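You operate a simulated robot arm through the tools that you are given. There is no shell and no other tool. Be economical: measure what you need, move in short steps, check, and stop when the job is done.

You are at the controls of a simulated two-armed robot. One attempt, no reset.

JOB
Zero the thickness gauge, measure pad L-5320 and bin it by the clipboard.
Fine: zero on the bare anvil; within THICK green, thicker yellow, thinner red; probe up, arm aside; the other pads stay.

The check looks at the end state, three seconds after you hand in, the way a careful person would. Anything else that was tipped, shoved, dropped, spilled or broken makes it a failure.

ROBOT AND FRAMES
Two 7-joint arms with two-finger grippers on one trunk, on a base that drives. Base frame: it is fixed to the floor where the robot stands at the start and does not move with it; the origin is under the middle of the robot, x ahead of it, y to its left, z up; the surface under the hand at the start is at about z = 0.8. Units: m, degrees, N and s.
The left shoulder is at the start at [0.058, 0.166, 1.053], the right one opposite. With the tool pointing down near the work surface each hand reaches from about 0.3 to 0.76 m from the robot's upright axis, wherever it stands, measured 20 degrees to its own side. Places, roughly: anvil of the gauge stand [0.6, 0, 0.9]; swing arm [0.7, 0, 1]; zero button [0.6, 0.2, 0.8]. Payload 2.45 kg a hand.
The TCP of each hand is the grasp point between the finger pads, 0.026 m short of the fingertips. In the tool frame z runs along the fingers and y along their closing line. Largest opening 0.096 m; the body of the gripper starts 0.069 m behind the TCP.
Orientation is that of the tool frame in the base frame, as a unit quaternion [x, y, z, w]. With the fingers straight down and closing along the base's y, the tool's x points along the base's -x, its y along +y and its z along -z.

CONTROLS
- The arms move only by the tool apply_moves. It takes "left_deltas", "right_deltas" or both (then of equal length, played together; a hand with none holds still); each is a list of rows, each a list of 7 numbers: the shift along the tool's x, y, z in m, then the turn, a rotation vector about the tool's x, y, z in rad, then the finger opening in m, from 0 to 0.096. In form: [[tx, ty, tz, ax, ay, az, fingers], ...]. A call has 1 to 12 rows; each row is the pose to reach, as a shift and turn from the pose commanded when the call began, along the tool's axes at that moment. A row lasts 0.2 s, in which the tool goes at most 0.05 m and 8.6 degrees; a call with a longer step from one row to the next is refused whole, and so is a gripper value outside its range. A pose out of reach is approached as far as the arm can. The call stops where the force on the tool passes 90 N (or 10 N more than at its start, if that is more) or the arm is blocked; 0.2 s more then pass. Each finger halts on what it meets, pressing with about 43 N; the grip force reading is that of the motor and also rises with nothing between the fingers. The clock runs only during rows and for 0.2 s after the last one: add rows that repeat a pose to give the fingers time. The reply holds the time, the measured pose of the TCP, the force on the tool along the base axes, the opening and the grip force, in the units named above and with some noise, with the torque about the TCP (base axes, N m) and any sound that the robot's microphone picked up, and new pictures: "show" is both (left out), scene, wrist or none (wrist: the cameras of the hands that moved).
- Cameras (640 x 400 px; columns grow to the right, rows downward): "scene" is now at [0.1507, -0.0024, 1.5246]; the picture's right is [-0.12, -0.99, 0.00], its down [-0.85, 0.10, -0.51] and it looks along [0.50, -0.06, -0.86] (base axes); focal length 260 px, centre (320, 200). "left" rides on the left gripper at [0.082, -0.003, -0.098] in its tool frame; the picture's right is [0.04, 1.00, 0.00], its down [-0.73, 0.03, -0.68] and it looks along [-0.68, 0.03, 0.73] (tool axes); focal length 256 px, centre (320, 200). "right" rides on the right gripper at [0.082, 0.003, -0.098] in its tool frame; the picture's right is [-0.04, 1.00, 0.00], its down [-0.73, -0.03, -0.68] and it looks along [-0.68, -0.03, 0.73] (tool axes); focal length 256 px, centre (320, 200). There is no depth. A picture from a camera that has moved, and an enlarged one, comes with that camera's place and axes in the base frame and with its lens. The place of the scene camera against the robot may be out by one fixed shift of up to 0.018 m in any direction.
- slide_trunk(by): slides the trunk up (or, below 0, down) by that many m; the arms and the scene camera ride with it, the base frame stays. It gives what a move gives, with no picture.
- steer(legs): drives the robot by 1 to 6 legs, each [ahead, left, turn to the left] in m, m and degrees, along the robot's own axes; the way and the turn of a leg run together, so that a leg with both is an arc; at most 1.5 m and 180 degrees a leg. The arms and the cameras ride along, it lands a little off, and it stops where it bumps. It gives what a move gives, and a new picture of the scene camera.
- head_to(pan, tilt): turns the head with the scene camera to pan (to the left, within 120 degrees either way) and tilt (down, from -29 to 69), counted from straight ahead of the robot. It gives what a move gives, and a new picture of the scene camera.
- zoom(camera, box): a new picture of the part [left, top, right, bottom] of that camera's present view, enlarged. The clock stands still meanwhile.
- hand_in(): hands the job in; it is judged then, once.

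Work in short steps. Places have to be worked out from the pictures, the camera data and where the tool is seen: move nearer, look again, correct. Check each grasp and each placing, and mend what went wrong. You have 120 turns and 260 pictures in all, those below and enlarged ones among them. Open the grippers and draw the arms clear of the work before you hand the job in, unless the task says otherwise; then end with one line.

The tools are called after "Emit:" as a command line: name --argument value ..., lists and objects as JSON in quotes. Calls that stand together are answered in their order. apply_moves: Moves the arms, as the interface text tells. Its arguments: {"type":"object","properties":{"left_deltas":{"type":"array"},"right_deltas":{"type":"array"},"show":{"type":"string","enum":["both","scene","wrist","none"]}},"required":[]} The other tools are called the same way: slide_trunk (by) slides the trunk up or down; steer (legs) drives the base; head_to (pan, tilt) turns the head that bears the scene camera; zoom (camera, box) takes an enlarged picture of a part of a camera's view; hand_in () hands the job in.

At the start:

```text
time: 0.0
left_eef_pos: [0.4704, 0.2167, 1.229]
left_orientation: [-0.002, 1.0, -0.004, -0.002]
left_contact_force: [0.3, 1.0, 0.9]
left_wrist_torque: [-0.05, -0.02, -0.01]
left_gripper_width: 0.096
left_grasp_force: 0.0
right_eef_pos: [0.5278, -0.1615, 1.1656]
right_orientation: [-0.002, 1.0, -0.005, 0.0]
right_contact_force: [0.3, 0.3, 0.0]
right_wrist_torque: [-0.05, -0.01, 0.01]
right_gripper_width: 0.096
right_grasp_force: 0.1
trunk travel left (down, up): [-0.225, 0.342]
robot x, y, heading: [0.0005, 0.0059, 0.2]
head pan, tilt: [-7.0, 59.1]
```

scene: 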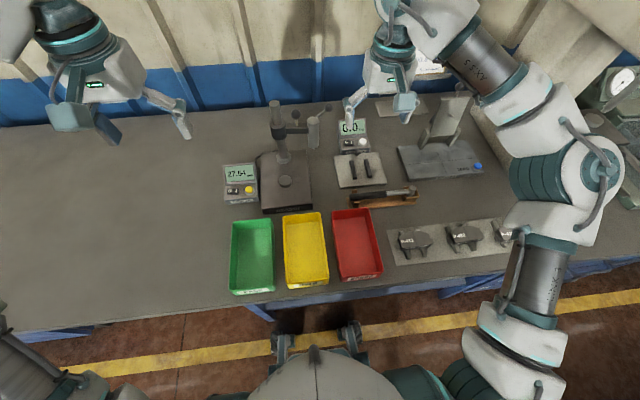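
right: 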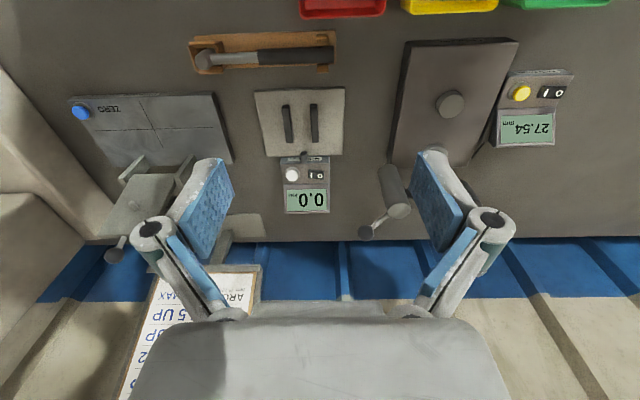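
left: 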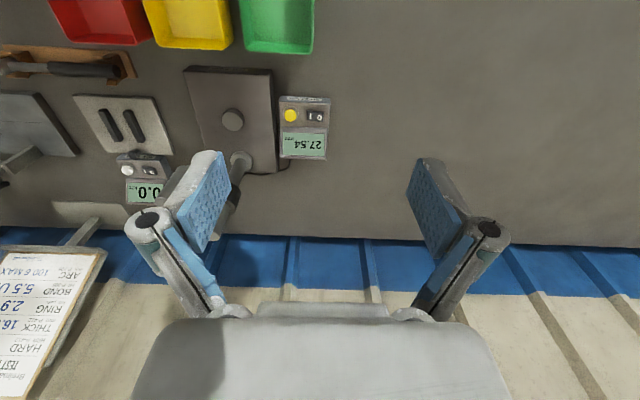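

The gauge stand with its 27.54 display is left of centre, and the pads lie at the right front. I'll read the clipboard, the pads and the gauge up close.

Emit:
zoom --camera "left" --box '[0, 230, 120, 400]'

Emit:
zoom --camera "scene" --box '[380, 205, 530, 275]'

Emit:
zoom --camera "scene" --box '[210, 90, 350, 220]'

```text
2.35 times, centred on (60, 315) of left
camera zoom: at [0.3883, 0.2137, 1.3274], right [-0.04, 1.0, -0.01], down [0.73, 0.04, 0.68], along [0.68, 0.02, -0.74], focal length 602 px, centre (932, -71)
```

zoom: 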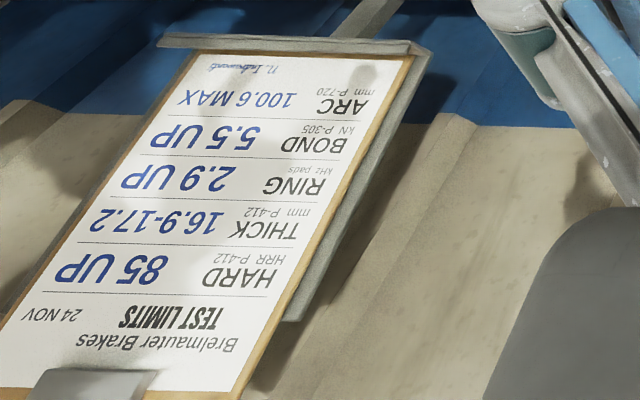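

```text
4.27 times, centred on (455, 240) of scene
camera zoom: at [0.1507, -0.0024, 1.5246], right [-0.12, -0.99, 0.0], down [-0.85, 0.1, -0.51], along [0.5, -0.06, -0.86], focal length 1108 px, centre (-256, 29)
```

zoom: 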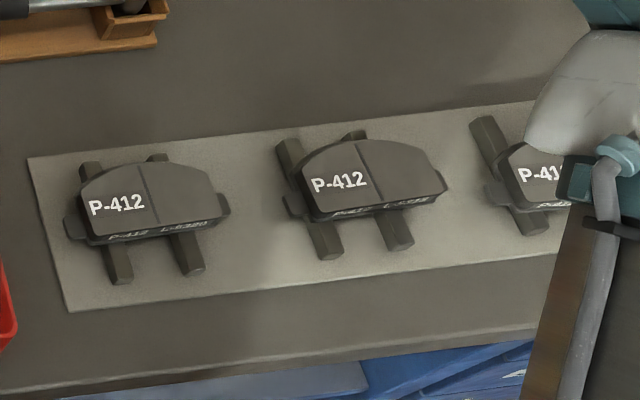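

```text
3.08 times, centred on (280, 155) of scene
camera zoom: at [0.1507, -0.0024, 1.5246], right [-0.12, -0.99, 0.0], down [-0.85, 0.1, -0.51], along [0.5, -0.06, -0.86], focal length 799 px, centre (443, 338)
```

zoom: 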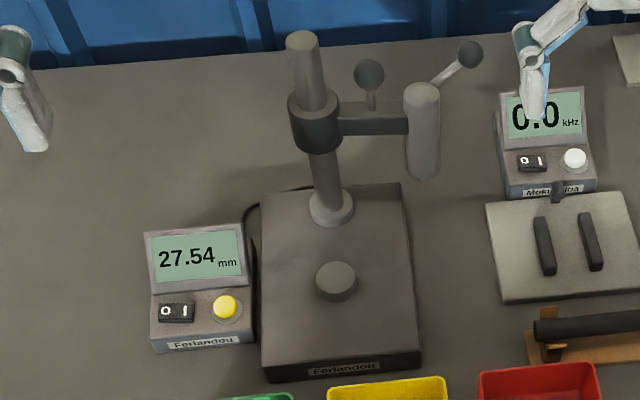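

THICK limits are 16.9–17.2 mm. The pad lots are printed on the pad edges, so I'll zoom in to read them.

Emit:
zoom --camera "scene" --box '[395, 245, 445, 270]'

Emit:
zoom --camera "scene" --box '[445, 235, 495, 265]'

Emit:
zoom --camera "scene" --box '[260, 95, 330, 195]'

```text
12.80 times, centred on (420, 258) of scene
camera zoom: at [0.1507, -0.0024, 1.5246], right [-0.12, -0.99, 0.0], down [-0.85, 0.1, -0.51], along [0.5, -0.06, -0.86], focal length 3324 px, centre (-960, -536)
```

zoom: 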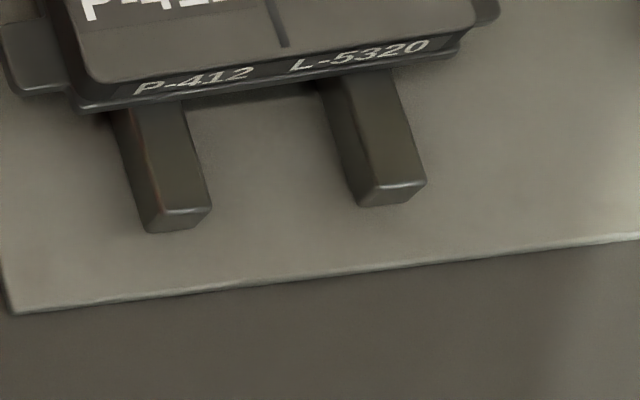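

```text
12.80 times, centred on (470, 250) of scene
camera zoom: at [0.1507, -0.0024, 1.5246], right [-0.12, -0.99, 0.0], down [-0.85, 0.1, -0.51], along [0.5, -0.06, -0.86], focal length 3324 px, centre (-1600, -440)
```

zoom: 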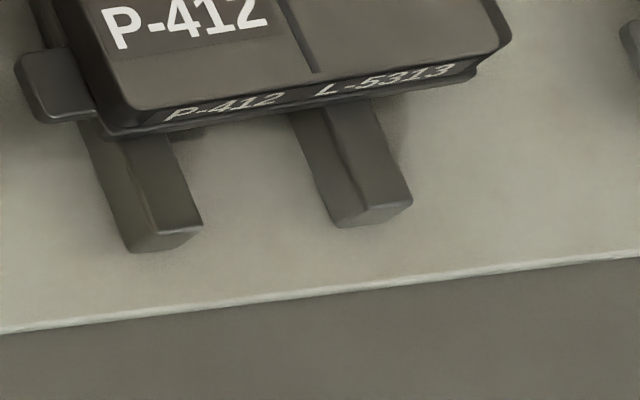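

```text
4.00 times, centred on (295, 145) of scene
camera zoom: at [0.1507, -0.0024, 1.5246], right [-0.12, -0.99, 0.0], down [-0.85, 0.1, -0.51], along [0.5, -0.06, -0.86], focal length 1039 px, centre (420, 420)
```

zoom: 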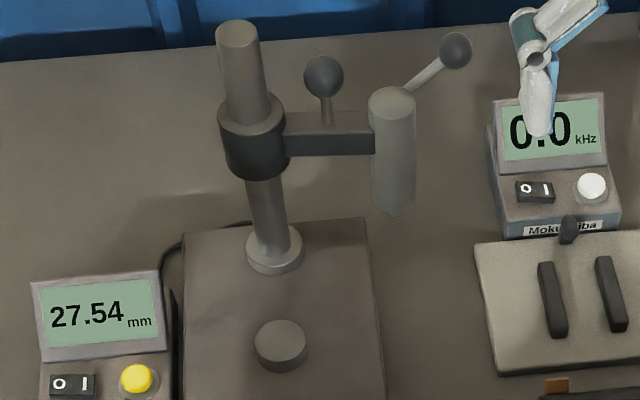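

The leftmost pad is L-5320. I'll bring the left hand in front of the gauge, and the right hand over the pad, for closer views.

Emit:
apply_moves --left_deltas '[[0, -0.035, 0, 0, 0, 0, 0.096], [0, -0.07, 0, 0, 0, 0, 0.096], [0, -0.105, 0, 0, 0, 0, 0.096], [0, -0.14, 0, 0, 0, 0, 0.096], [0, -0.175, 0, 0, 0, 0, 0.096]]' --right_deltas '[[0.025, -0.028, 0.02, 0, 0, 0, 0.096], [0.05, -0.056, 0.04, 0, 0, 0, 0.096], [0.075, -0.084, 0.06, 0, 0, 0, 0.096], [0.1, -0.112, 0.08, 0, 0, 0, 0.096], [0.125, -0.14, 0.1, 0, 0, 0, 0.096]]'

```text
time: 1.2
left_eef_pos: [0.4651, 0.0418, 1.233]
left_orientation: [-0.002, 1.0, -0.004, 0.002]
left_contact_force: [0.4, -0.3, 0.2]
left_wrist_torque: [0.0, -0.03, 0.01]
left_gripper_width: 0.0959
left_grasp_force: 0.1
right_eef_pos: [0.397, -0.301, 1.0704]
right_orientation: [-0.002, 1.0, -0.004, 0.002]
right_contact_force: [0.7, 0.4, -0.1]
right_wrist_torque: [-0.05, 0.0, 0.03]
right_gripper_width: 0.0958
right_grasp_force: 0.0
trunk travel left (down, up): [-0.225, 0.342]
robot x, y, heading: [-0.0007, 0.0012, 0.2]
head pan, tilt: [-7.0, 59.1]
camera scene: at [0.1488, 0.0047, 1.5249], right [-0.12, -0.99, 0.01], down [-0.85, 0.1, -0.51], along [0.51, -0.07, -0.86], focal length 260 px, centre (320, 200)
camera right: at [0.3157, -0.2961, 1.1696], right [0.04, 1.0, -0.01], down [0.73, -0.02, 0.68], along [0.68, -0.03, -0.73], focal length 256 px, centre (320, 200)
camera left: at [0.3836, 0.0395, 1.3308], right [-0.04, 1.0, -0.01], down [0.73, 0.04, 0.68], along [0.68, 0.02, -0.73], focal length 256 px, centre (320, 200)
```

scene: 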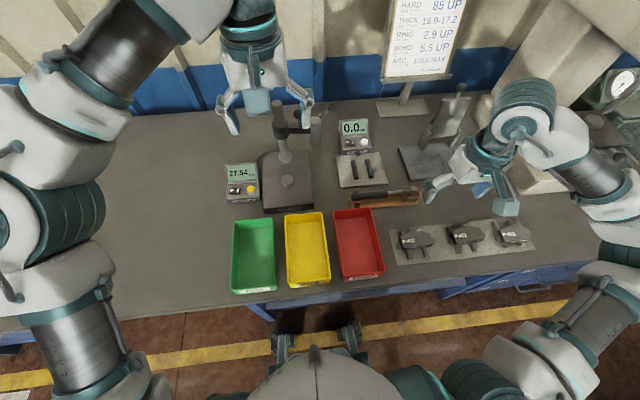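
right: 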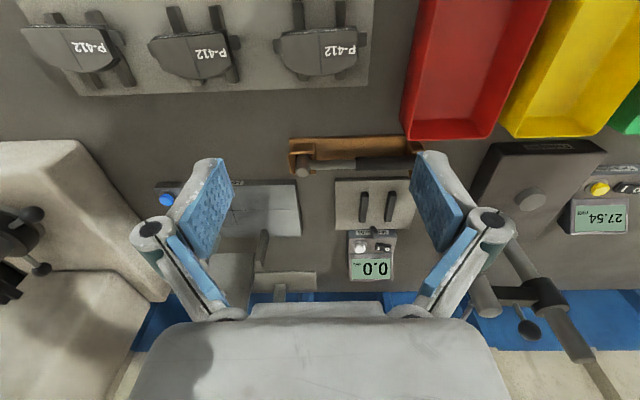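
left: 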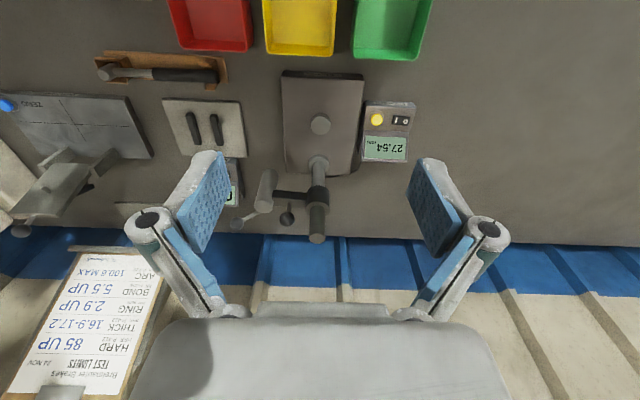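

The left wrist view shows the gauge clearly from above. I'll enlarge the gauge, and the target pad in the right wrist view.

Emit:
zoom --camera "left" --box '[220, 60, 420, 250]'

Emit:
zoom --camera "right" --box '[250, 0, 400, 100]'

```text
2.11 times, centred on (320, 155) of left
camera zoom: at [0.3836, 0.0395, 1.3308], right [-0.04, 1.0, -0.01], down [0.73, 0.04, 0.68], along [0.68, 0.02, -0.73], focal length 539 px, centre (320, 295)
```

zoom: 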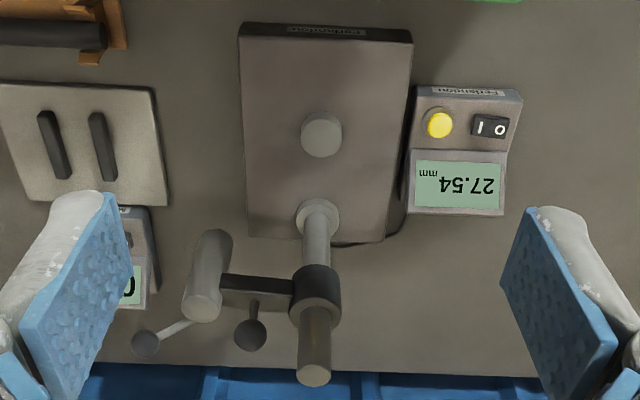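

```text
4.00 times, centred on (325, 50) of right
camera zoom: at [0.3157, -0.2961, 1.1696], right [0.04, 1.0, -0.01], down [0.73, -0.02, 0.68], along [0.68, -0.03, -0.73], focal length 1024 px, centre (300, 800)
```

zoom: 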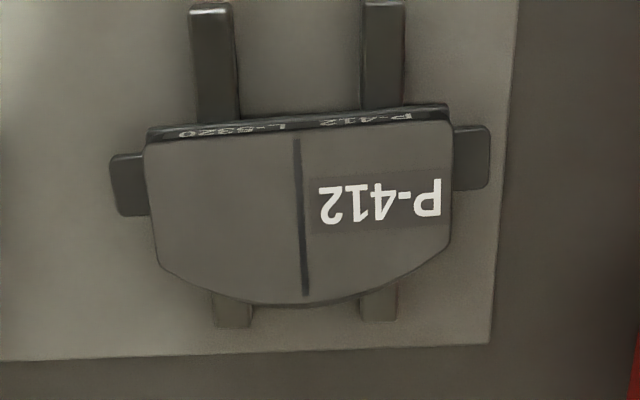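

From the left camera the post is at about (0.722, 0.045) with its top at z≈1.06. The swing knob is at about (0.722, -0.009, 1.02), the lever ball at about (0.722, -0.094, 1.03) and the anvil at about (0.617, 0.045, 0.86). I'll move the left hand above the knob, turned 45° and half open.

Emit:
apply_moves --left_deltas '[[-0.043, -0.0085, 0.012, 0, 0, 0.131, 0.085], [-0.086, -0.017, 0.024, 0, 0, 0.262, 0.07], [-0.128, -0.0255, 0.036, 0, 0, 0.393, 0.06], [-0.171, -0.034, 0.048, 0, 0, 0.524, 0.06], [-0.214, -0.0425, 0.06, 0, 0, 0.655, 0.06], [-0.256, -0.051, 0.073, 0, 0, 0.785, 0.06], [-0.256, -0.051, 0.073, 0, 0, 0.785, 0.06]]'

```text
time: 2.8
left_eef_pos: [0.6174, 0.0208, 1.1236]
left_orientation: [0.383, 0.924, -0.006, 0.004]
left_contact_force: [0.2, -0.1, -0.4]
left_wrist_torque: [-0.06, 0.01, 0.0]
left_gripper_width: 0.0597
left_grasp_force: 0.0
left hand out of reach, approached as far as the arm can: row 3, 4, 5, 6, 7
right_eef_pos: [0.3984, -0.2914, 1.0735]
right_orientation: [-0.001, 1.0, -0.006, 0.002]
right_contact_force: [-0.2, 0.6, 0.4]
right_wrist_torque: [-0.04, 0.0, 0.01]
right_gripper_width: 0.0957
right_grasp_force: 0.2
trunk travel left (down, up): [-0.225, 0.342]
robot x, y, heading: [-0.0005, 0.0051, -0.1]
head pan, tilt: [-7.0, 59.1]
camera scene: at [0.1506, 0.0094, 1.5247], right [-0.12, -0.99, 0.01], down [-0.85, 0.1, -0.51], along [0.51, -0.07, -0.86], focal length 260 px, centre (320, 200)
camera left: at [0.557, 0.0783, 1.2202], right [0.68, 0.74, -0.01], down [0.54, -0.49, 0.69], along [0.5, -0.47, -0.73], focal length 256 px, centre (320, 200)
```

scene: 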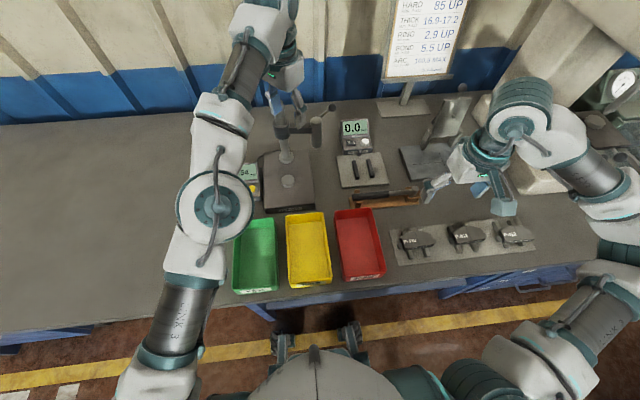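
left: 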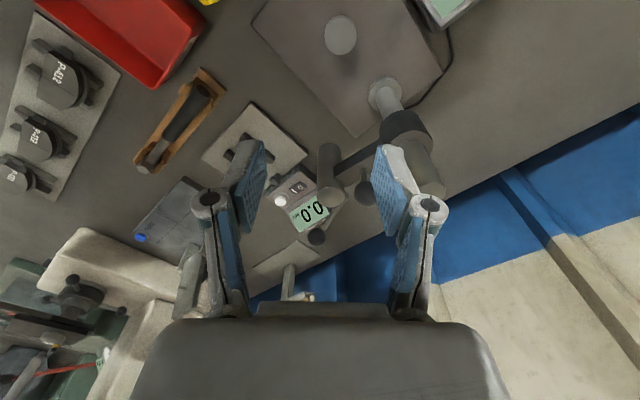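

The left hand stopped short of its target, out of reach because it sits too high for the shoulder. I'll raise the trunk.

Emit:
slide_trunk --by 0.24

```text
time: 5.3
left_eef_pos: [0.5717, 0.0149, 1.4522]
left_orientation: [0.378, 0.922, 0.025, 0.073]
left_contact_force: [0.1, -0.2, -0.4]
left_wrist_torque: [-0.04, 0.0, 0.01]
left_gripper_width: 0.0599
left_grasp_force: 0.1
right_eef_pos: [0.3978, -0.2983, 1.3086]
right_orientation: [-0.002, 1.0, -0.005, 0.002]
right_contact_force: [0.2, -0.8, -0.6]
right_wrist_torque: [-0.01, -0.02, 0.02]
right_gripper_width: 0.096
right_grasp_force: 0.1
trunk travel left (down, up): [-0.465, 0.102]
robot x, y, heading: [-0.0001, 0.002, 0.1]
head pan, tilt: [-7.0, 59.1]
```

The hand drifted on the way up, so I'll send a null row to learn the commanded pose.

Emit:
apply_moves --left_deltas '[[0, 0, 0.04, 0, 0, 0, 0.06], [0, 0, 0.08, 0, 0, 0, 0.06]]' --show "none"

```text
time: 5.9
left_eef_pos: [0.595, -0.0103, 1.401]
left_orientation: [0.38, 0.922, 0.029, 0.068]
left_contact_force: [0.8, -0.7, -0.5]
left_wrist_torque: [0.01, 0.06, 0.0]
left_gripper_width: 0.06
left_grasp_force: 0.1
left hand out of reach, approached as far as the arm can: row 1, 2
right_eef_pos: [0.4016, -0.315, 1.3054]
right_orientation: [0.0, 1.0, 0.001, 0.001]
right_contact_force: [0.0, -1.0, -0.8]
right_wrist_torque: [0.08, 0.0, -0.06]
right_gripper_width: 0.0958
right_grasp_force: 0.0
trunk travel left (down, up): [-0.465, 0.102]
robot x, y, heading: [-0.0014, 0.0001, 0.0]
head pan, tilt: [-7.0, 59.1]
```

Still out of reach while the hand is high. I'll continue downwards, where the reach grows.

Emit:
apply_moves --left_deltas '[[0, 0, 0.04, 0, 0, 0, 0.06], [0, 0, 0.08, 0, 0, 0, 0.06], [0, 0, 0.12, 0, 0, 0, 0.06], [0, 0, 0.12, 0, 0, 0, 0.06]]' --show "wrist"

```text
time: 6.9
left_eef_pos: [0.6279, -0.0113, 1.2884]
left_orientation: [0.368, 0.927, 0.033, 0.063]
left_contact_force: [0.1, -0.5, -1.9]
left_wrist_torque: [0.02, -0.07, 0.02]
left_gripper_width: 0.0599
left_grasp_force: 0.2
left hand out of reach, approached as far as the arm can: row 1, 2, 3, 4
right_eef_pos: [0.3964, -0.3118, 1.3077]
right_orientation: [0.0, 1.0, -0.001, 0.003]
right_contact_force: [-0.9, -0.6, -0.3]
right_wrist_torque: [0.03, 0.0, -0.02]
right_gripper_width: 0.096
right_grasp_force: 0.0
trunk travel left (down, up): [-0.465, 0.102]
robot x, y, heading: [-0.0016, 0.004, -0.2]
head pan, tilt: [-7.0, 59.1]
camera left: at [0.5529, 0.0404, 1.3776], right [0.65, 0.75, 0.1], down [0.45, -0.49, 0.74], along [0.61, -0.43, -0.66], focal length 256 px, centre (320, 200)
```

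left: 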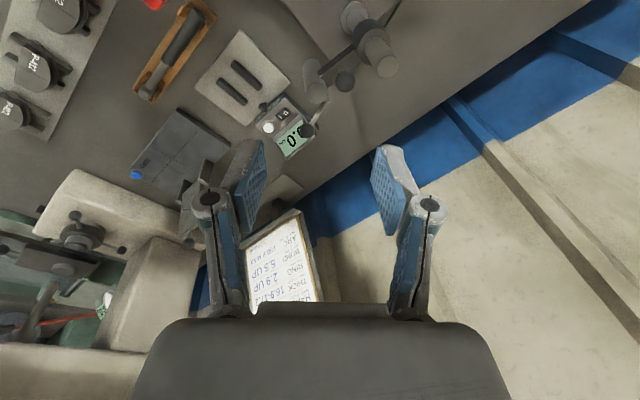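

Even with the trunk raised the hand reaches only x≈0.63, so the base has to go about 0.1 m ahead. I'll look down to check there is room in front of it.

Emit:
head_to --pan 0 --tilt 69

```text
time: 7.6
left_eef_pos: [0.6271, -0.0069, 1.2906]
left_orientation: [0.366, 0.928, 0.033, 0.065]
left_contact_force: [-0.1, -0.5, 0.8]
left_wrist_torque: [0.0, -0.01, -0.02]
left_gripper_width: 0.0599
left_grasp_force: 0.0
right_eef_pos: [0.3982, -0.3079, 1.3082]
right_orientation: [-0.001, 1.0, -0.002, 0.003]
right_contact_force: [-0.4, 0.6, -0.1]
right_wrist_torque: [-0.02, 0.0, 0.0]
right_gripper_width: 0.096
right_grasp_force: 0.1
trunk travel left (down, up): [-0.465, 0.102]
robot x, y, heading: [0.0025, 0.001, 0.1]
head pan, tilt: [0.0, 68.8]
camera scene: at [0.0426, -0.0034, 1.757], right [0.0, -1.0, 0.0], down [-0.93, 0.0, -0.36], along [0.36, 0.0, -0.93], focal length 260 px, centre (320, 200)
```

scene: 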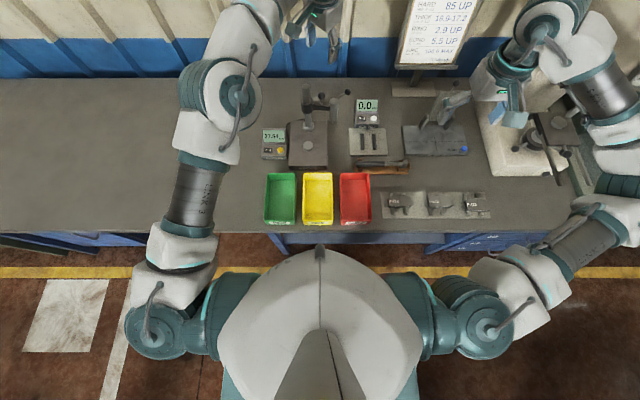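

The space in front is open floor with knee room under the table. I'll drive 0.10 m ahead.

Emit:
steer --legs '[[0.1, 0, 0]]'

```text
time: 9.1
left_eef_pos: [0.6799, 0.0273, 1.3027]
left_orientation: [0.361, 0.929, 0.017, 0.077]
left_contact_force: [-0.6, -1.5, -0.5]
left_wrist_torque: [0.19, -0.12, 0.02]
left_gripper_width: 0.06
left_grasp_force: 0.0
right_eef_pos: [0.4494, -0.2738, 1.3245]
right_orientation: [-0.011, 1.0, -0.023, 0.011]
right_contact_force: [-0.4, -0.6, -0.3]
right_wrist_torque: [0.12, -0.08, 0.06]
right_gripper_width: 0.096
right_grasp_force: 0.1
trunk travel left (down, up): [-0.465, 0.102]
robot x, y, heading: [0.0621, -0.0176, 1.3]
head pan, tilt: [0.0, 68.8]
stopped in leg 1: the robot was blocked; the commanded pose is now the measured one
camera scene: at [0.0937, -0.0268, 1.7582], right [0.02, -1.0, -0.01], down [-0.93, -0.01, -0.37], along [0.37, 0.01, -0.93], focal length 260 px, centre (320, 200)
```

scene: 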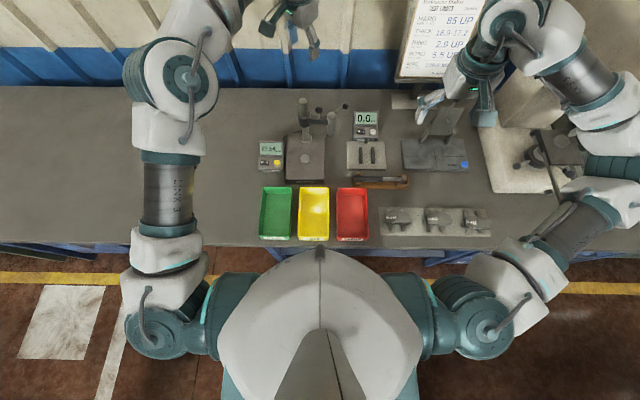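

The base touched something after 6 cm. I'll back off 1 cm to end the contact, and check again.

Emit:
steer --legs '[[-0.012, 0.01, -1.3]]'

```text
time: 9.9
left_eef_pos: [0.6796, 0.043, 1.2967]
left_orientation: [0.37, 0.926, 0.008, 0.076]
left_contact_force: [0.9, -0.3, 0.5]
left_wrist_torque: [-0.05, -0.01, -0.04]
left_gripper_width: 0.06
left_grasp_force: 0.1
right_eef_pos: [0.4419, -0.2524, 1.323]
right_orientation: [0.002, 1.0, -0.029, 0.005]
right_contact_force: [0.9, -0.1, -0.7]
right_wrist_torque: [0.02, 0.03, 0.02]
right_gripper_width: 0.0959
right_grasp_force: 0.0
trunk travel left (down, up): [-0.465, 0.102]
robot x, y, heading: [0.0542, -0.0018, -0.0]
head pan, tilt: [0.0, 68.8]
camera scene: at [0.0939, 0.0125, 1.7574], right [0.0, -1.0, 0.01], down [-0.93, 0.0, -0.36], along [0.36, -0.01, -0.93], focal length 260 px, centre (320, 200)
```

scene: 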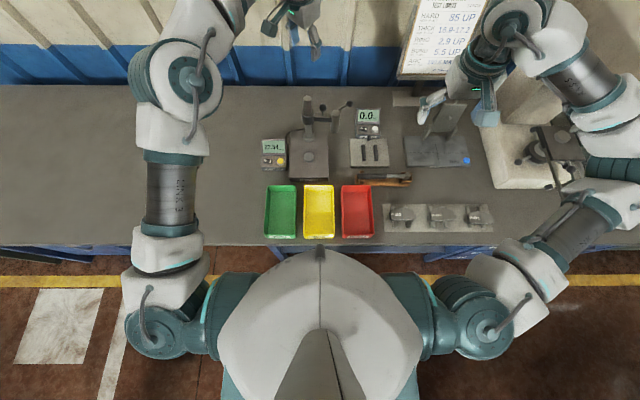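

Everything looks undisturbed, and the robot stands at x≈0.054. Next I straighten the left tool and bring it to 11 cm above the knob.

Emit:
apply_moves --left_deltas '[[-0.0108, -0.0052, 0.0434, 0.018, 0.033, 0.006, 0.06], [-0.0216, -0.0105, 0.0867, 0.036, 0.067, 0.013, 0.06], [-0.0324, -0.0157, 0.13, 0.055, 0.1, 0.02, 0.06], [-0.0432, -0.021, 0.1734, 0.073, 0.134, 0.026, 0.06], [-0.0432, -0.021, 0.1734, 0.073, 0.134, 0.026, 0.06]]'

```text
time: 11.1
left_eef_pos: [0.6937, -0.0357, 1.1343]
left_orientation: [0.384, 0.923, 0.01, -0.006]
left_contact_force: [0.9, -0.9, -0.1]
left_wrist_torque: [0.12, -0.03, -0.01]
left_gripper_width: 0.0601
left_grasp_force: 0.0
left hand out of reach, approached as far as the arm can: row 3, 4, 5
right_eef_pos: [0.4399, -0.2837, 1.3183]
right_orientation: [0.002, 1.0, -0.017, 0.005]
right_contact_force: [-0.5, 0.4, 0.4]
right_wrist_torque: [0.01, 0.02, -0.05]
right_gripper_width: 0.0962
right_grasp_force: 0.1
trunk travel left (down, up): [-0.465, 0.102]
robot x, y, heading: [0.055, -0.004, -0.2]
head pan, tilt: [0.0, 68.8]
camera scene: at [0.0982, -0.0328, 1.7567], right [-0.01, -1.0, -0.02], down [-0.93, 0.01, -0.36], along [0.36, 0.01, -0.93], focal length 260 px, centre (320, 200)
camera left: at [0.6346, 0.0182, 1.2334], right [0.68, 0.73, 0.01], down [0.54, -0.51, 0.67], along [0.5, -0.45, -0.75], focal length 256 px, centre (320, 200)
```

scene: 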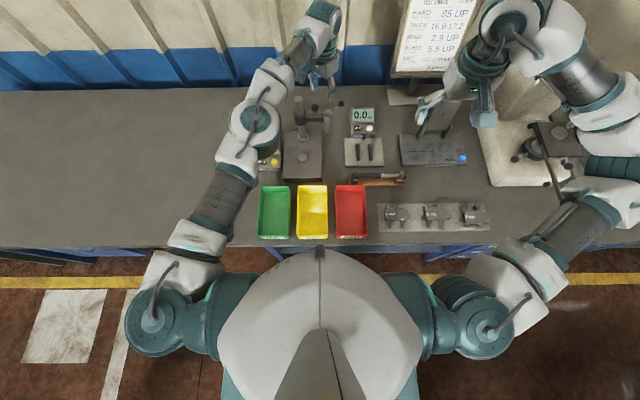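
left: 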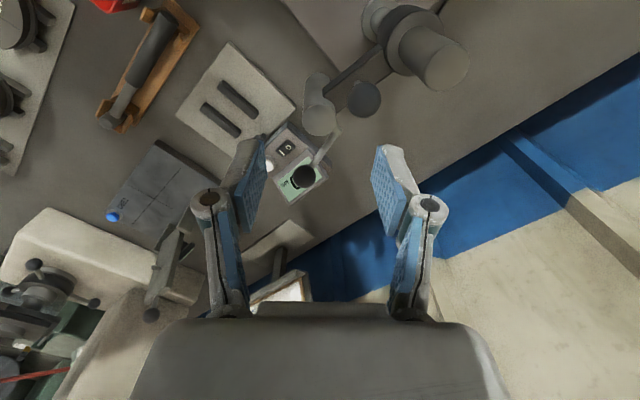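

The hand is about 3 cm short in x while pointing straight down. The knob estimate holds at about (0.719, -0.008, 1.02). I'll tilt the fingers outward about 18° to gain reach.

Emit:
apply_moves --left_deltas '[[0, 0, 0, 0, -0.1, 0, 0.06], [0, 0, 0, 0, -0.2, 0, 0.06], [0, 0, 0, 0, -0.32, 0, 0.06], [0, 0, 0, 0, -0.32, 0, 0.06], [0, 0, 0, 0, -0.32, 0, 0.06]]' --show "wrist"

```text
time: 12.3
left_eef_pos: [0.689, -0.0126, 1.1354]
left_orientation: [0.379, 0.912, -0.057, 0.146]
left_contact_force: [-0.3, -1.1, -0.2]
left_wrist_torque: [-0.04, 0.0, -0.03]
left_gripper_width: 0.0598
left_grasp_force: 0.1
right_eef_pos: [0.4397, -0.2614, 1.3218]
right_orientation: [0.0, 1.0, -0.025, 0.007]
right_contact_force: [-0.7, -0.7, -0.6]
right_wrist_torque: [-0.01, -0.02, 0.02]
right_gripper_width: 0.096
right_grasp_force: 0.1
trunk travel left (down, up): [-0.465, 0.102]
robot x, y, heading: [0.0538, -0.0053, -0.2]
head pan, tilt: [0.0, 68.8]
camera left: at [0.6105, 0.0619, 1.2039], right [0.68, 0.73, -0.01], down [0.36, -0.33, 0.87], along [0.64, -0.6, -0.49], focal length 256 px, centre (320, 200)
```

left: 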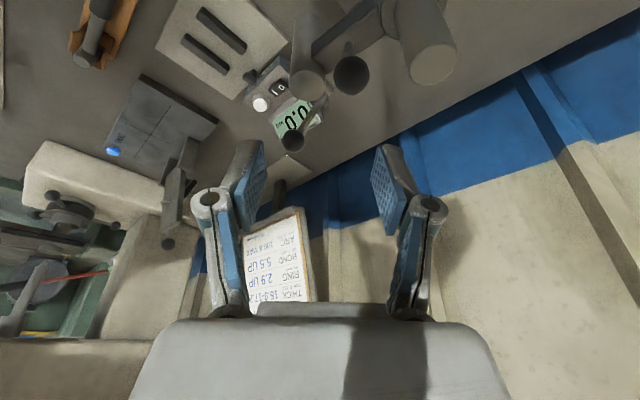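

The hand is in reach now, and the knob again comes out at (0.720, -0.009). I'll go down to just above it and look.

Emit:
apply_moves --left_deltas '[[0.002, 0.012, 0.036, 0, 0, 0, 0.06], [0.0036, 0.0243, 0.0726, 0, 0, 0, 0.06], [0.0036, 0.0243, 0.0726, 0, 0, 0, 0.06]]' --show "wrist"

```text
time: 13.1
left_eef_pos: [0.7204, -0.0205, 1.0667]
left_orientation: [0.378, 0.913, -0.053, 0.145]
left_contact_force: [-0.3, 0.1, 0.6]
left_wrist_torque: [0.02, 0.01, 0.0]
left_gripper_width: 0.06
left_grasp_force: 0.2
right_eef_pos: [0.4396, -0.271, 1.3212]
right_orientation: [0.001, 1.0, -0.022, 0.007]
right_contact_force: [-0.5, -0.3, 0.2]
right_wrist_torque: [0.0, -0.02, -0.01]
right_gripper_width: 0.096
right_grasp_force: 0.1
trunk travel left (down, up): [-0.465, 0.102]
robot x, y, heading: [0.0551, -0.0053, -0.4]
head pan, tilt: [0.0, 68.8]
camera left: at [0.6418, 0.0538, 1.1345], right [0.68, 0.73, 0.0], down [0.36, -0.33, 0.87], along [0.64, -0.59, -0.49], focal length 256 px, centre (320, 200)
```

left: 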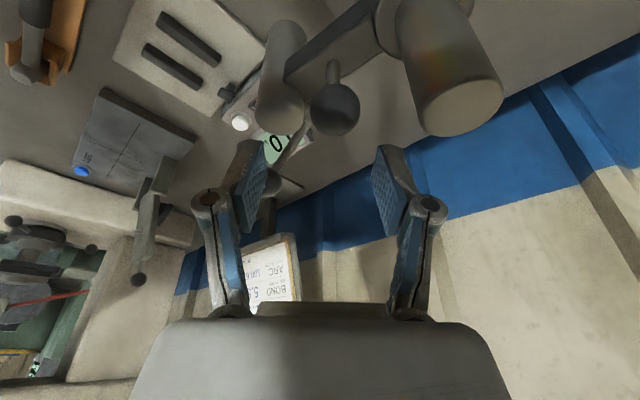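

The knob is still at (0.720, -0.008, 1.02), so I go 4.5 cm down to straddle the ball.

Emit:
apply_moves --left_deltas '[[0.011, 0.006, 0.018, 0, 0, 0, 0.052], [0.0222, 0.0085, 0.037, 0, 0, 0, 0.052], [0.0222, 0.0085, 0.037, 0, 0, 0, 0.052]]' --show "wrist"

```text
time: 13.9
left_eef_pos: [0.7177, -0.0053, 1.0345]
left_orientation: [0.379, 0.911, -0.054, 0.152]
left_contact_force: [-0.9, -1.4, 47.0]
left_wrist_torque: [2.03, -0.66, 0.59]
left_gripper_width: 0.0637
left_grasp_force: 7.2
right_eef_pos: [0.4349, -0.2693, 1.3227]
right_orientation: [0.0, 1.0, -0.022, 0.009]
right_contact_force: [0.6, 1.0, 0.4]
right_wrist_torque: [-0.01, 0.03, -0.02]
right_gripper_width: 0.096
right_grasp_force: 0.2
trunk travel left (down, up): [-0.465, 0.102]
robot x, y, heading: [0.0531, -0.0033, -0.1]
head pan, tilt: [0.0, 68.8]
camera left: at [0.6384, 0.069, 1.1015], right [0.68, 0.73, 0.0], down [0.35, -0.33, 0.88], along [0.64, -0.6, -0.48], focal length 256 px, centre (320, 200)
```

left: 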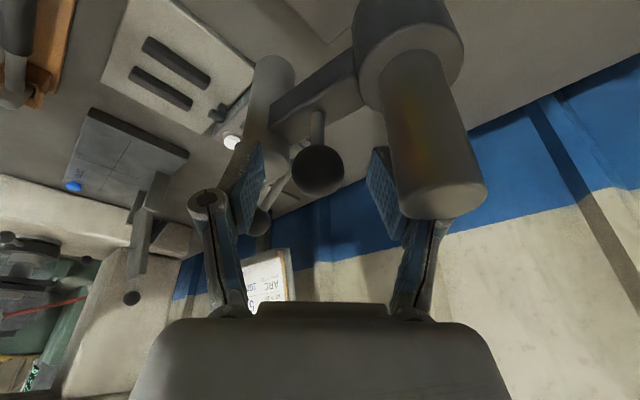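

An upward force of 47 N and the torque put a contact at about (0.73, 0.04): my finger linkage landed on the top of the post. I'll back up at once and do this with the right hand, whose tilt leans away from the post.

Emit:
apply_moves --left_deltas '[[-0.01, -0.004, -0.04, 0, 0, 0, 0.06], [0, 0, -0.085, 0, 0, 0, 0.06], [0.02, 0, -0.125, 0, 0, 0, 0.06]]'

```text
time: 14.7
left_eef_pos: [0.6763, 0.0411, 1.1374]
left_orientation: [0.377, 0.913, -0.057, 0.146]
left_contact_force: [0.4, 0.9, 0.6]
left_wrist_torque: [-0.03, 0.03, 0.01]
left_gripper_width: 0.0601
left_grasp_force: 0.0
right_eef_pos: [0.4378, -0.2616, 1.3225]
right_orientation: [0.0, 1.0, -0.024, 0.007]
right_contact_force: [0.5, -0.2, 0.3]
right_wrist_torque: [-0.03, -0.01, -0.02]
right_gripper_width: 0.0956
right_grasp_force: 0.1
trunk travel left (down, up): [-0.465, 0.102]
robot x, y, heading: [0.0527, -0.0001, -0.5]
head pan, tilt: [0.0, 68.8]
camera scene: at [0.0911, -0.0018, 1.7571], right [0.0, -1.0, 0.0], down [-0.93, 0.0, -0.36], along [0.36, 0.0, -0.93], focal length 260 px, centre (320, 200)
camera left: at [0.598, 0.1152, 1.205], right [0.68, 0.73, -0.01], down [0.36, -0.33, 0.87], along [0.64, -0.59, -0.49], focal length 256 px, centre (320, 200)
```

scene: 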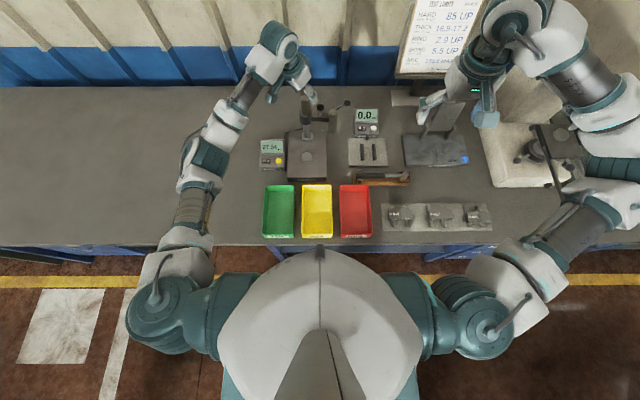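
left: 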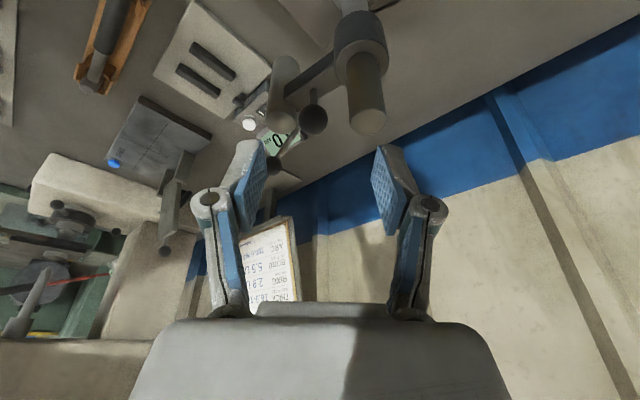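

The stand looks unaffected. I'll retract the left hand to its side and bring the right hand to the mirrored approach pose above the knob.

Emit:
apply_moves --left_deltas '[[0.039, 0.009, -0.02, -0.017, 0.043, -0.111, 0.06], [0.078, 0.018, -0.04, -0.033, 0.086, -0.222, 0.06], [0.117, 0.027, -0.06, -0.05, 0.129, -0.333, 0.06], [0.157, 0.036, -0.08, -0.067, 0.172, -0.444, 0.06], [0.196, 0.045, -0.1, -0.084, 0.215, -0.555, 0.06], [0.235, 0.054, -0.12, -0.1, 0.258, -0.666, 0.06], [0.274, 0.063, -0.141, -0.117, 0.301, -0.777, 0.06], [0.274, 0.063, -0.141, -0.117, 0.301, -0.777, 0.06], [0.274, 0.063, -0.141, -0.117, 0.301, -0.777, 0.06], [0.274, 0.063, -0.141, -0.117, 0.301, -0.777, 0.06]]' --right_deltas '[[-0.0286, 0.0269, 0.022, -0.019, -0.034, -0.086, 0.09], [-0.057, 0.0538, 0.044, -0.038, -0.068, -0.172, 0.08], [-0.0857, 0.0807, 0.066, -0.056, -0.102, -0.258, 0.07], [-0.114, 0.1076, 0.088, -0.075, -0.136, -0.344, 0.06], [-0.143, 0.1344, 0.11, -0.094, -0.17, -0.43, 0.06], [-0.171, 0.1613, 0.132, -0.113, -0.205, -0.517, 0.06], [-0.2, 0.188, 0.154, -0.131, -0.239, -0.603, 0.06], [-0.2284, 0.215, 0.176, -0.15, -0.273, -0.689, 0.06], [-0.257, 0.242, 0.198, -0.169, -0.307, -0.775, 0.06], [-0.257, 0.242, 0.198, -0.169, -0.307, -0.775, 0.06]]'

```text
time: 16.9
left_eef_pos: [0.5106, 0.2992, 1.1917]
left_orientation: [0.003, 1.0, 0.001, 0.0]
left_contact_force: [-0.5, -0.9, 0.7]
left_wrist_torque: [-0.01, 0.01, 0.0]
left_gripper_width: 0.06
left_grasp_force: 0.0
right_eef_pos: [0.6768, -0.0522, 1.1318]
right_orientation: [-0.349, 0.926, 0.051, 0.135]
right_contact_force: [0.8, 0.2, 0.9]
right_wrist_torque: [0.0, 0.01, 0.0]
right_gripper_width: 0.0598
right_grasp_force: 0.2
right hand out of reach, approached as far as the arm can: row 9, 10
trunk travel left (down, up): [-0.465, 0.102]
robot x, y, heading: [0.0555, -0.0016, 0.1]
head pan, tilt: [0.0, 68.8]
camera scene: at [0.0953, -0.0031, 1.757], right [0.0, -1.0, 0.0], down [-0.93, 0.0, -0.36], along [0.36, 0.0, -0.93], focal length 260 px, centre (320, 200)
camera right: at [0.596, -0.1196, 1.2046], right [-0.63, 0.78, 0.01], down [0.4, 0.31, 0.86], along [0.66, 0.55, -0.51], focal length 256 px, centre (320, 200)
camera left: at [0.429, 0.2965, 1.2885], right [-0.04, 1.0, 0.0], down [0.73, 0.03, 0.68], along [0.68, 0.03, -0.73], focal length 256 px, centre (320, 200)
```

scene: 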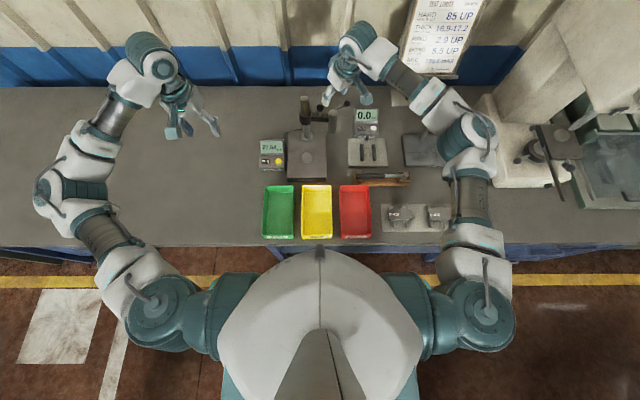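
right: 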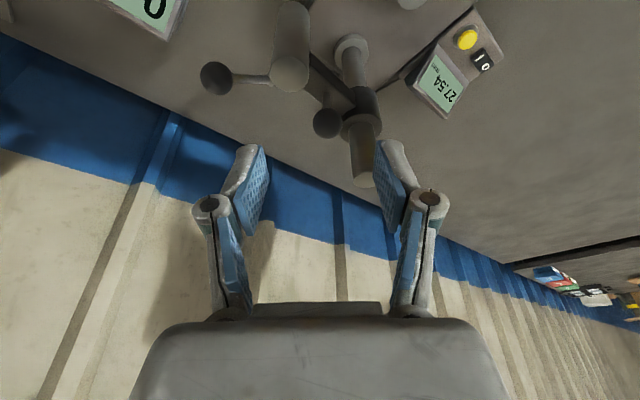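
left: 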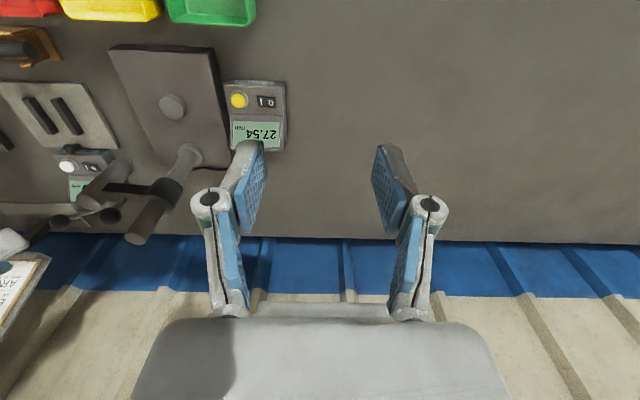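

The right camera gives the knob at (0.721, -0.006, 1.02), agreeing with the earlier views. I'll advance along the tool axis to 5 cm short of it.

Emit:
apply_moves --right_deltas '[[-0.0147, 0.0026, 0.0366, 0, 0, 0, 0.055], [-0.0294, 0.0051, 0.0732, 0, 0, 0, 0.055], [-0.0294, 0.0051, 0.0732, 0, 0, 0, 0.055]]' --show "wrist"

```text
time: 17.7
left_eef_pos: [0.512, 0.3014, 1.1893]
left_orientation: [0.002, 1.0, 0.001, 0.0]
left_contact_force: [-0.3, 0.7, 0.0]
left_wrist_torque: [-0.05, 0.0, 0.02]
left_gripper_width: 0.0599
left_grasp_force: 0.2
right_eef_pos: [0.6928, -0.0385, 1.1118]
right_orientation: [-0.349, 0.926, 0.051, 0.135]
right_contact_force: [0.5, -0.4, 0.7]
right_wrist_torque: [0.02, 0.05, 0.03]
right_gripper_width: 0.0551
right_grasp_force: 0.0
right hand out of reach, approached as far as the arm can: row 1, 2, 3
trunk travel left (down, up): [-0.465, 0.102]
robot x, y, heading: [0.0552, -0.0058, -0.3]
head pan, tilt: [0.0, 68.8]
camera right: at [0.6104, -0.1055, 1.1828], right [-0.63, 0.78, 0.01], down [0.4, 0.31, 0.86], along [0.66, 0.55, -0.51], focal length 256 px, centre (320, 200)
```

right: 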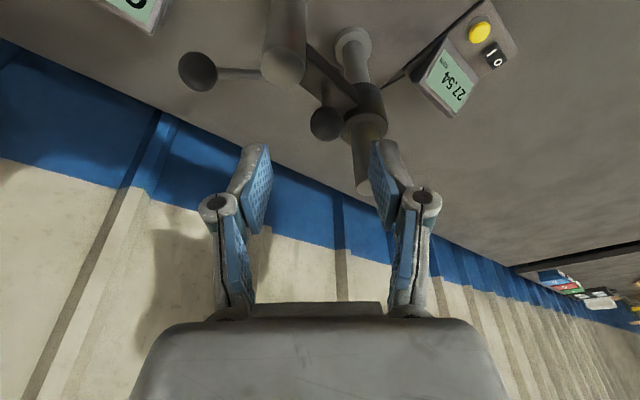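

Just out of reach again, so I'll add about 14° more outward tilt.

Emit:
apply_moves --right_deltas '[[0, 0, 0, 0, -0.12, 0, 0.055], [0, 0, 0, 0, -0.25, 0, 0.055], [0, 0, 0, 0, -0.25, 0, 0.055]]' --show "wrist"

```text
time: 18.5
left_eef_pos: [0.5116, 0.3004, 1.1908]
left_orientation: [0.001, 1.0, 0.001, 0.0]
left_contact_force: [-0.4, -0.3, -0.1]
left_wrist_torque: [0.01, -0.07, 0.01]
left_gripper_width: 0.06
left_grasp_force: 0.1
right_eef_pos: [0.6936, -0.0359, 1.1112]
right_orientation: [-0.34, 0.902, 0.093, 0.25]
right_contact_force: [0.4, 0.5, 0.2]
right_wrist_torque: [0.01, 0.02, -0.02]
right_gripper_width: 0.0549
right_grasp_force: 0.0
trunk travel left (down, up): [-0.465, 0.102]
robot x, y, heading: [0.055, -0.0072, -0.2]
head pan, tilt: [0.0, 68.8]
camera right: at [0.6005, -0.1134, 1.1544], right [-0.63, 0.77, 0.02], down [0.23, 0.16, 0.96], along [0.74, 0.61, -0.28], focal length 256 px, centre (320, 200)
```

right: 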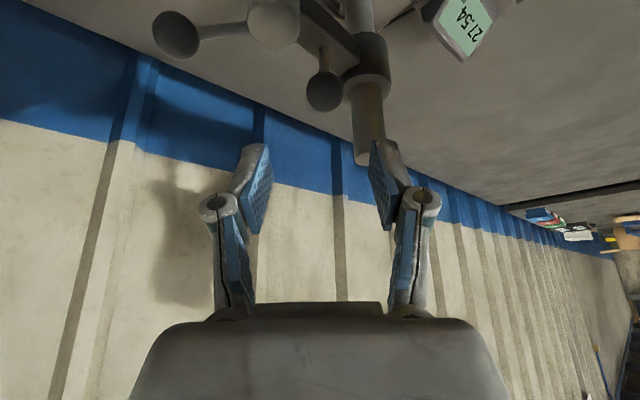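

Reachable now, with the knob at about (0.722, -0.006, 1.02). I'll line up 5 cm short of it along the tool axis.

Emit:
apply_moves --right_deltas '[[0.006, 0.002, 0.025, 0, 0, 0, 0.055], [0.012, 0.0043, 0.049, 0, 0, 0, 0.055], [0.012, 0.0043, 0.049, 0, 0, 0, 0.055]]' --show "wrist"

```text
time: 19.3
left_eef_pos: [0.5104, 0.3017, 1.1906]
left_orientation: [0.002, 1.0, 0.001, 0.0]
left_contact_force: [-0.5, 0.2, -1.1]
left_wrist_torque: [0.01, -0.01, 0.01]
left_gripper_width: 0.06
left_grasp_force: 0.0
right_eef_pos: [0.6997, -0.0204, 1.0616]
right_orientation: [-0.34, 0.902, 0.093, 0.25]
right_contact_force: [-0.2, -0.1, 0.8]
right_wrist_torque: [0.04, -0.04, -0.01]
right_gripper_width: 0.055
right_grasp_force: 0.0
trunk travel left (down, up): [-0.465, 0.102]
robot x, y, heading: [0.0489, -0.0062, -0.4]
head pan, tilt: [0.0, 68.8]
camera right: at [0.6073, -0.0971, 1.1049], right [-0.63, 0.77, 0.02], down [0.23, 0.16, 0.96], along [0.74, 0.61, -0.28], focal length 256 px, centre (320, 200)
```

right: 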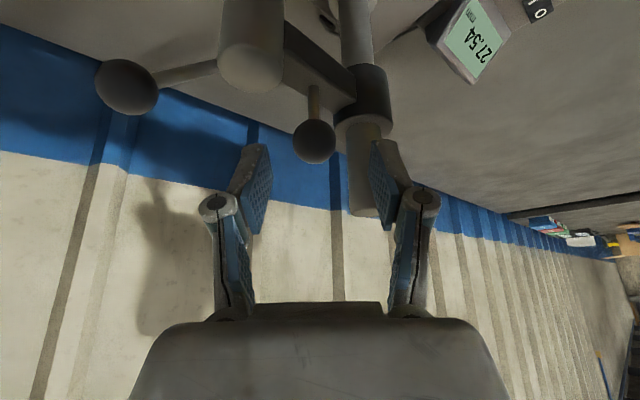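

Lined up. I'll advance 4 cm so the pads straddle the ball, then close.

Emit:
apply_moves --right_deltas '[[-0.0015, -0.002, 0.02, 0, 0, 0, 0.052], [-0.003, -0.0042, 0.04, 0, 0, 0, 0.052], [-0.003, -0.0042, 0.04, 0, 0, 0, 0.052]]' --show "wrist"

```text
time: 20.1
left_eef_pos: [0.5109, 0.3012, 1.189]
left_orientation: [0.001, 1.0, 0.001, 0.0]
left_contact_force: [-0.5, 0.2, -0.2]
left_wrist_torque: [0.02, 0.05, -0.01]
left_gripper_width: 0.06
left_grasp_force: 0.1
right_eef_pos: [0.7213, -0.0093, 1.0299]
right_orientation: [-0.341, 0.902, 0.094, 0.249]
right_contact_force: [-0.2, -0.3, 0.6]
right_wrist_torque: [0.01, 0.0, -0.01]
right_gripper_width: 0.052
right_grasp_force: 0.0
trunk travel left (down, up): [-0.465, 0.102]
robot x, y, heading: [0.0533, -0.0052, 0.0]
head pan, tilt: [0.0, 68.8]
camera right: at [0.6295, -0.0866, 1.0732], right [-0.63, 0.77, 0.02], down [0.23, 0.16, 0.96], along [0.74, 0.61, -0.28], focal length 256 px, centre (320, 200)
```

right: 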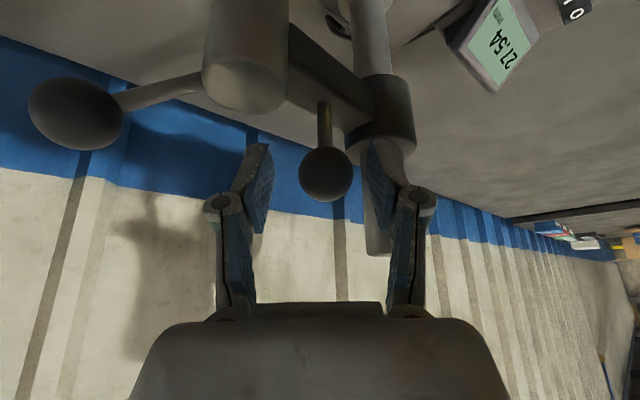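

The ball sits between the pads at the TCP, so I'll close on it.

Emit:
apply_moves --right_deltas '[[0, 0, 0, 0, 0, 0, 0.035], [0, 0, 0, 0, 0, 0, 0.02], [0, 0, 0, 0, 0, 0, 0.02]]' --show "none"

```text
time: 20.9
left_eef_pos: [0.5104, 0.3045, 1.1893]
left_orientation: [0.001, 1.0, 0.0, -0.001]
left_contact_force: [-0.2, 0.7, 0.1]
left_wrist_torque: [-0.02, -0.01, -0.01]
left_gripper_width: 0.0598
left_grasp_force: 0.1
right_eef_pos: [0.7203, -0.0075, 1.0295]
right_orientation: [-0.342, 0.902, 0.094, 0.247]
right_contact_force: [-7.6, 8.8, -4.8]
right_wrist_torque: [0.11, -0.07, 0.06]
right_gripper_width: 0.0264
right_grasp_force: 45.5
trunk travel left (down, up): [-0.465, 0.102]
robot x, y, heading: [0.0521, -0.0019, -0.1]
head pan, tilt: [0.0, 68.8]
```

The ball is gripped at a width of 26 mm. I'll swing it along the arc, 45° first.

Emit:
apply_moves --right_deltas '[[0.0077, 0.0102, -0.0046, 0, 0, 0, 0.02], [0.0128, 0.0224, -0.0077, 0, 0, 0, 0.02], [0.0151, 0.0357, -0.0091, 0, 0, 0, 0.02]]' --show "wrist"

```text
time: 21.7
left_eef_pos: [0.5119, 0.2962, 1.1909]
left_orientation: [0.001, 1.0, 0.003, 0.0]
left_contact_force: [0.0, -0.8, -0.1]
left_wrist_torque: [-0.02, -0.01, 0.0]
left_gripper_width: 0.06
left_grasp_force: 0.0
right_eef_pos: [0.6869, 0.0, 1.0298]
right_orientation: [-0.339, 0.903, 0.092, 0.248]
right_contact_force: [4.7, -11.1, 5.1]
right_wrist_torque: [-0.32, 0.22, -0.53]
right_gripper_width: 0.0264
right_grasp_force: 45.2
trunk travel left (down, up): [-0.465, 0.102]
robot x, y, heading: [0.0529, -0.0034, -0.3]
head pan, tilt: [0.0, 68.8]
camera right: at [0.5951, -0.0767, 1.0727], right [-0.63, 0.78, 0.02], down [0.23, 0.17, 0.96], along [0.74, 0.61, -0.28], focal length 256 px, centre (320, 200)
```

right: 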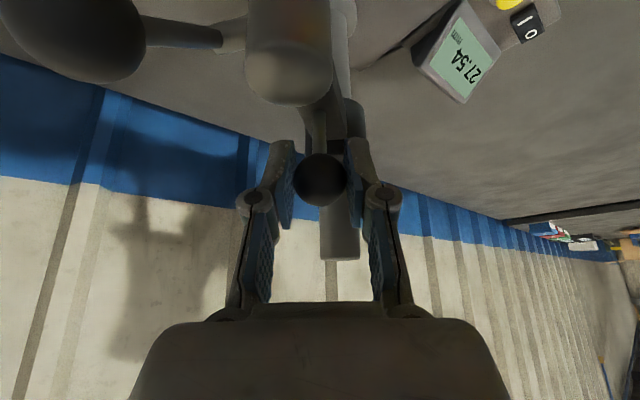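

The arm is swinging with low force. I'll do the remaining 45°.

Emit:
apply_moves --right_deltas '[[-0.0008, 0.0136, 0.0004, 0, 0, 0, 0.02], [-0.0046, 0.0264, 0.0026, 0, 0, 0, 0.02], [-0.0111, 0.0377, 0.0065, 0, 0, 0, 0.02]]'

```text
time: 22.5
left_eef_pos: [0.5118, 0.3015, 1.1906]
left_orientation: [0.002, 1.0, 0.0, 0.0]
left_contact_force: [0.3, 0.1, -0.3]
left_wrist_torque: [0.02, 0.01, 0.01]
left_gripper_width: 0.0602
left_grasp_force: 0.1
right_eef_pos: [0.6699, 0.0444, 1.0281]
right_orientation: [-0.341, 0.901, 0.095, 0.25]
right_contact_force: [1.9, -6.8, 1.9]
right_wrist_torque: [0.1, -0.11, -0.46]
right_gripper_width: 0.0264
right_grasp_force: 45.1
trunk travel left (down, up): [-0.465, 0.102]
robot x, y, heading: [0.0525, -0.0063, -0.1]
head pan, tilt: [0.0, 68.8]
camera scene: at [0.097, -0.0017, 1.7569], right [0.0, -1.0, 0.0], down [-0.93, 0.0, -0.36], along [0.36, 0.0, -0.93], focal length 260 px, centre (320, 200)
camera right: at [0.5784, -0.0334, 1.0712], right [-0.64, 0.77, 0.02], down [0.23, 0.16, 0.96], along [0.74, 0.61, -0.28], focal length 256 px, centre (320, 200)
```

scene: 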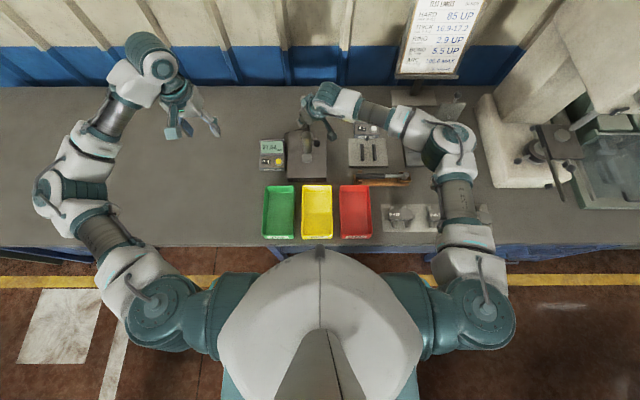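
right: 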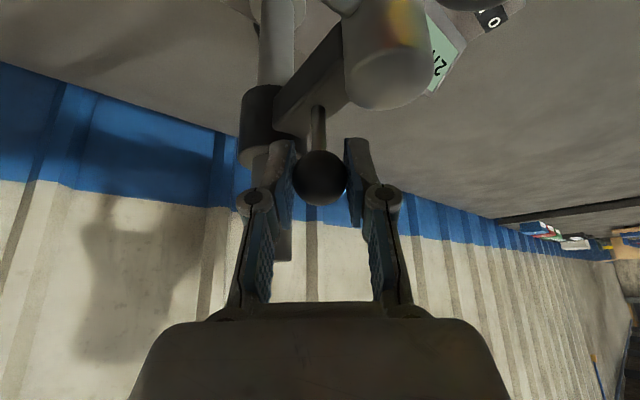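

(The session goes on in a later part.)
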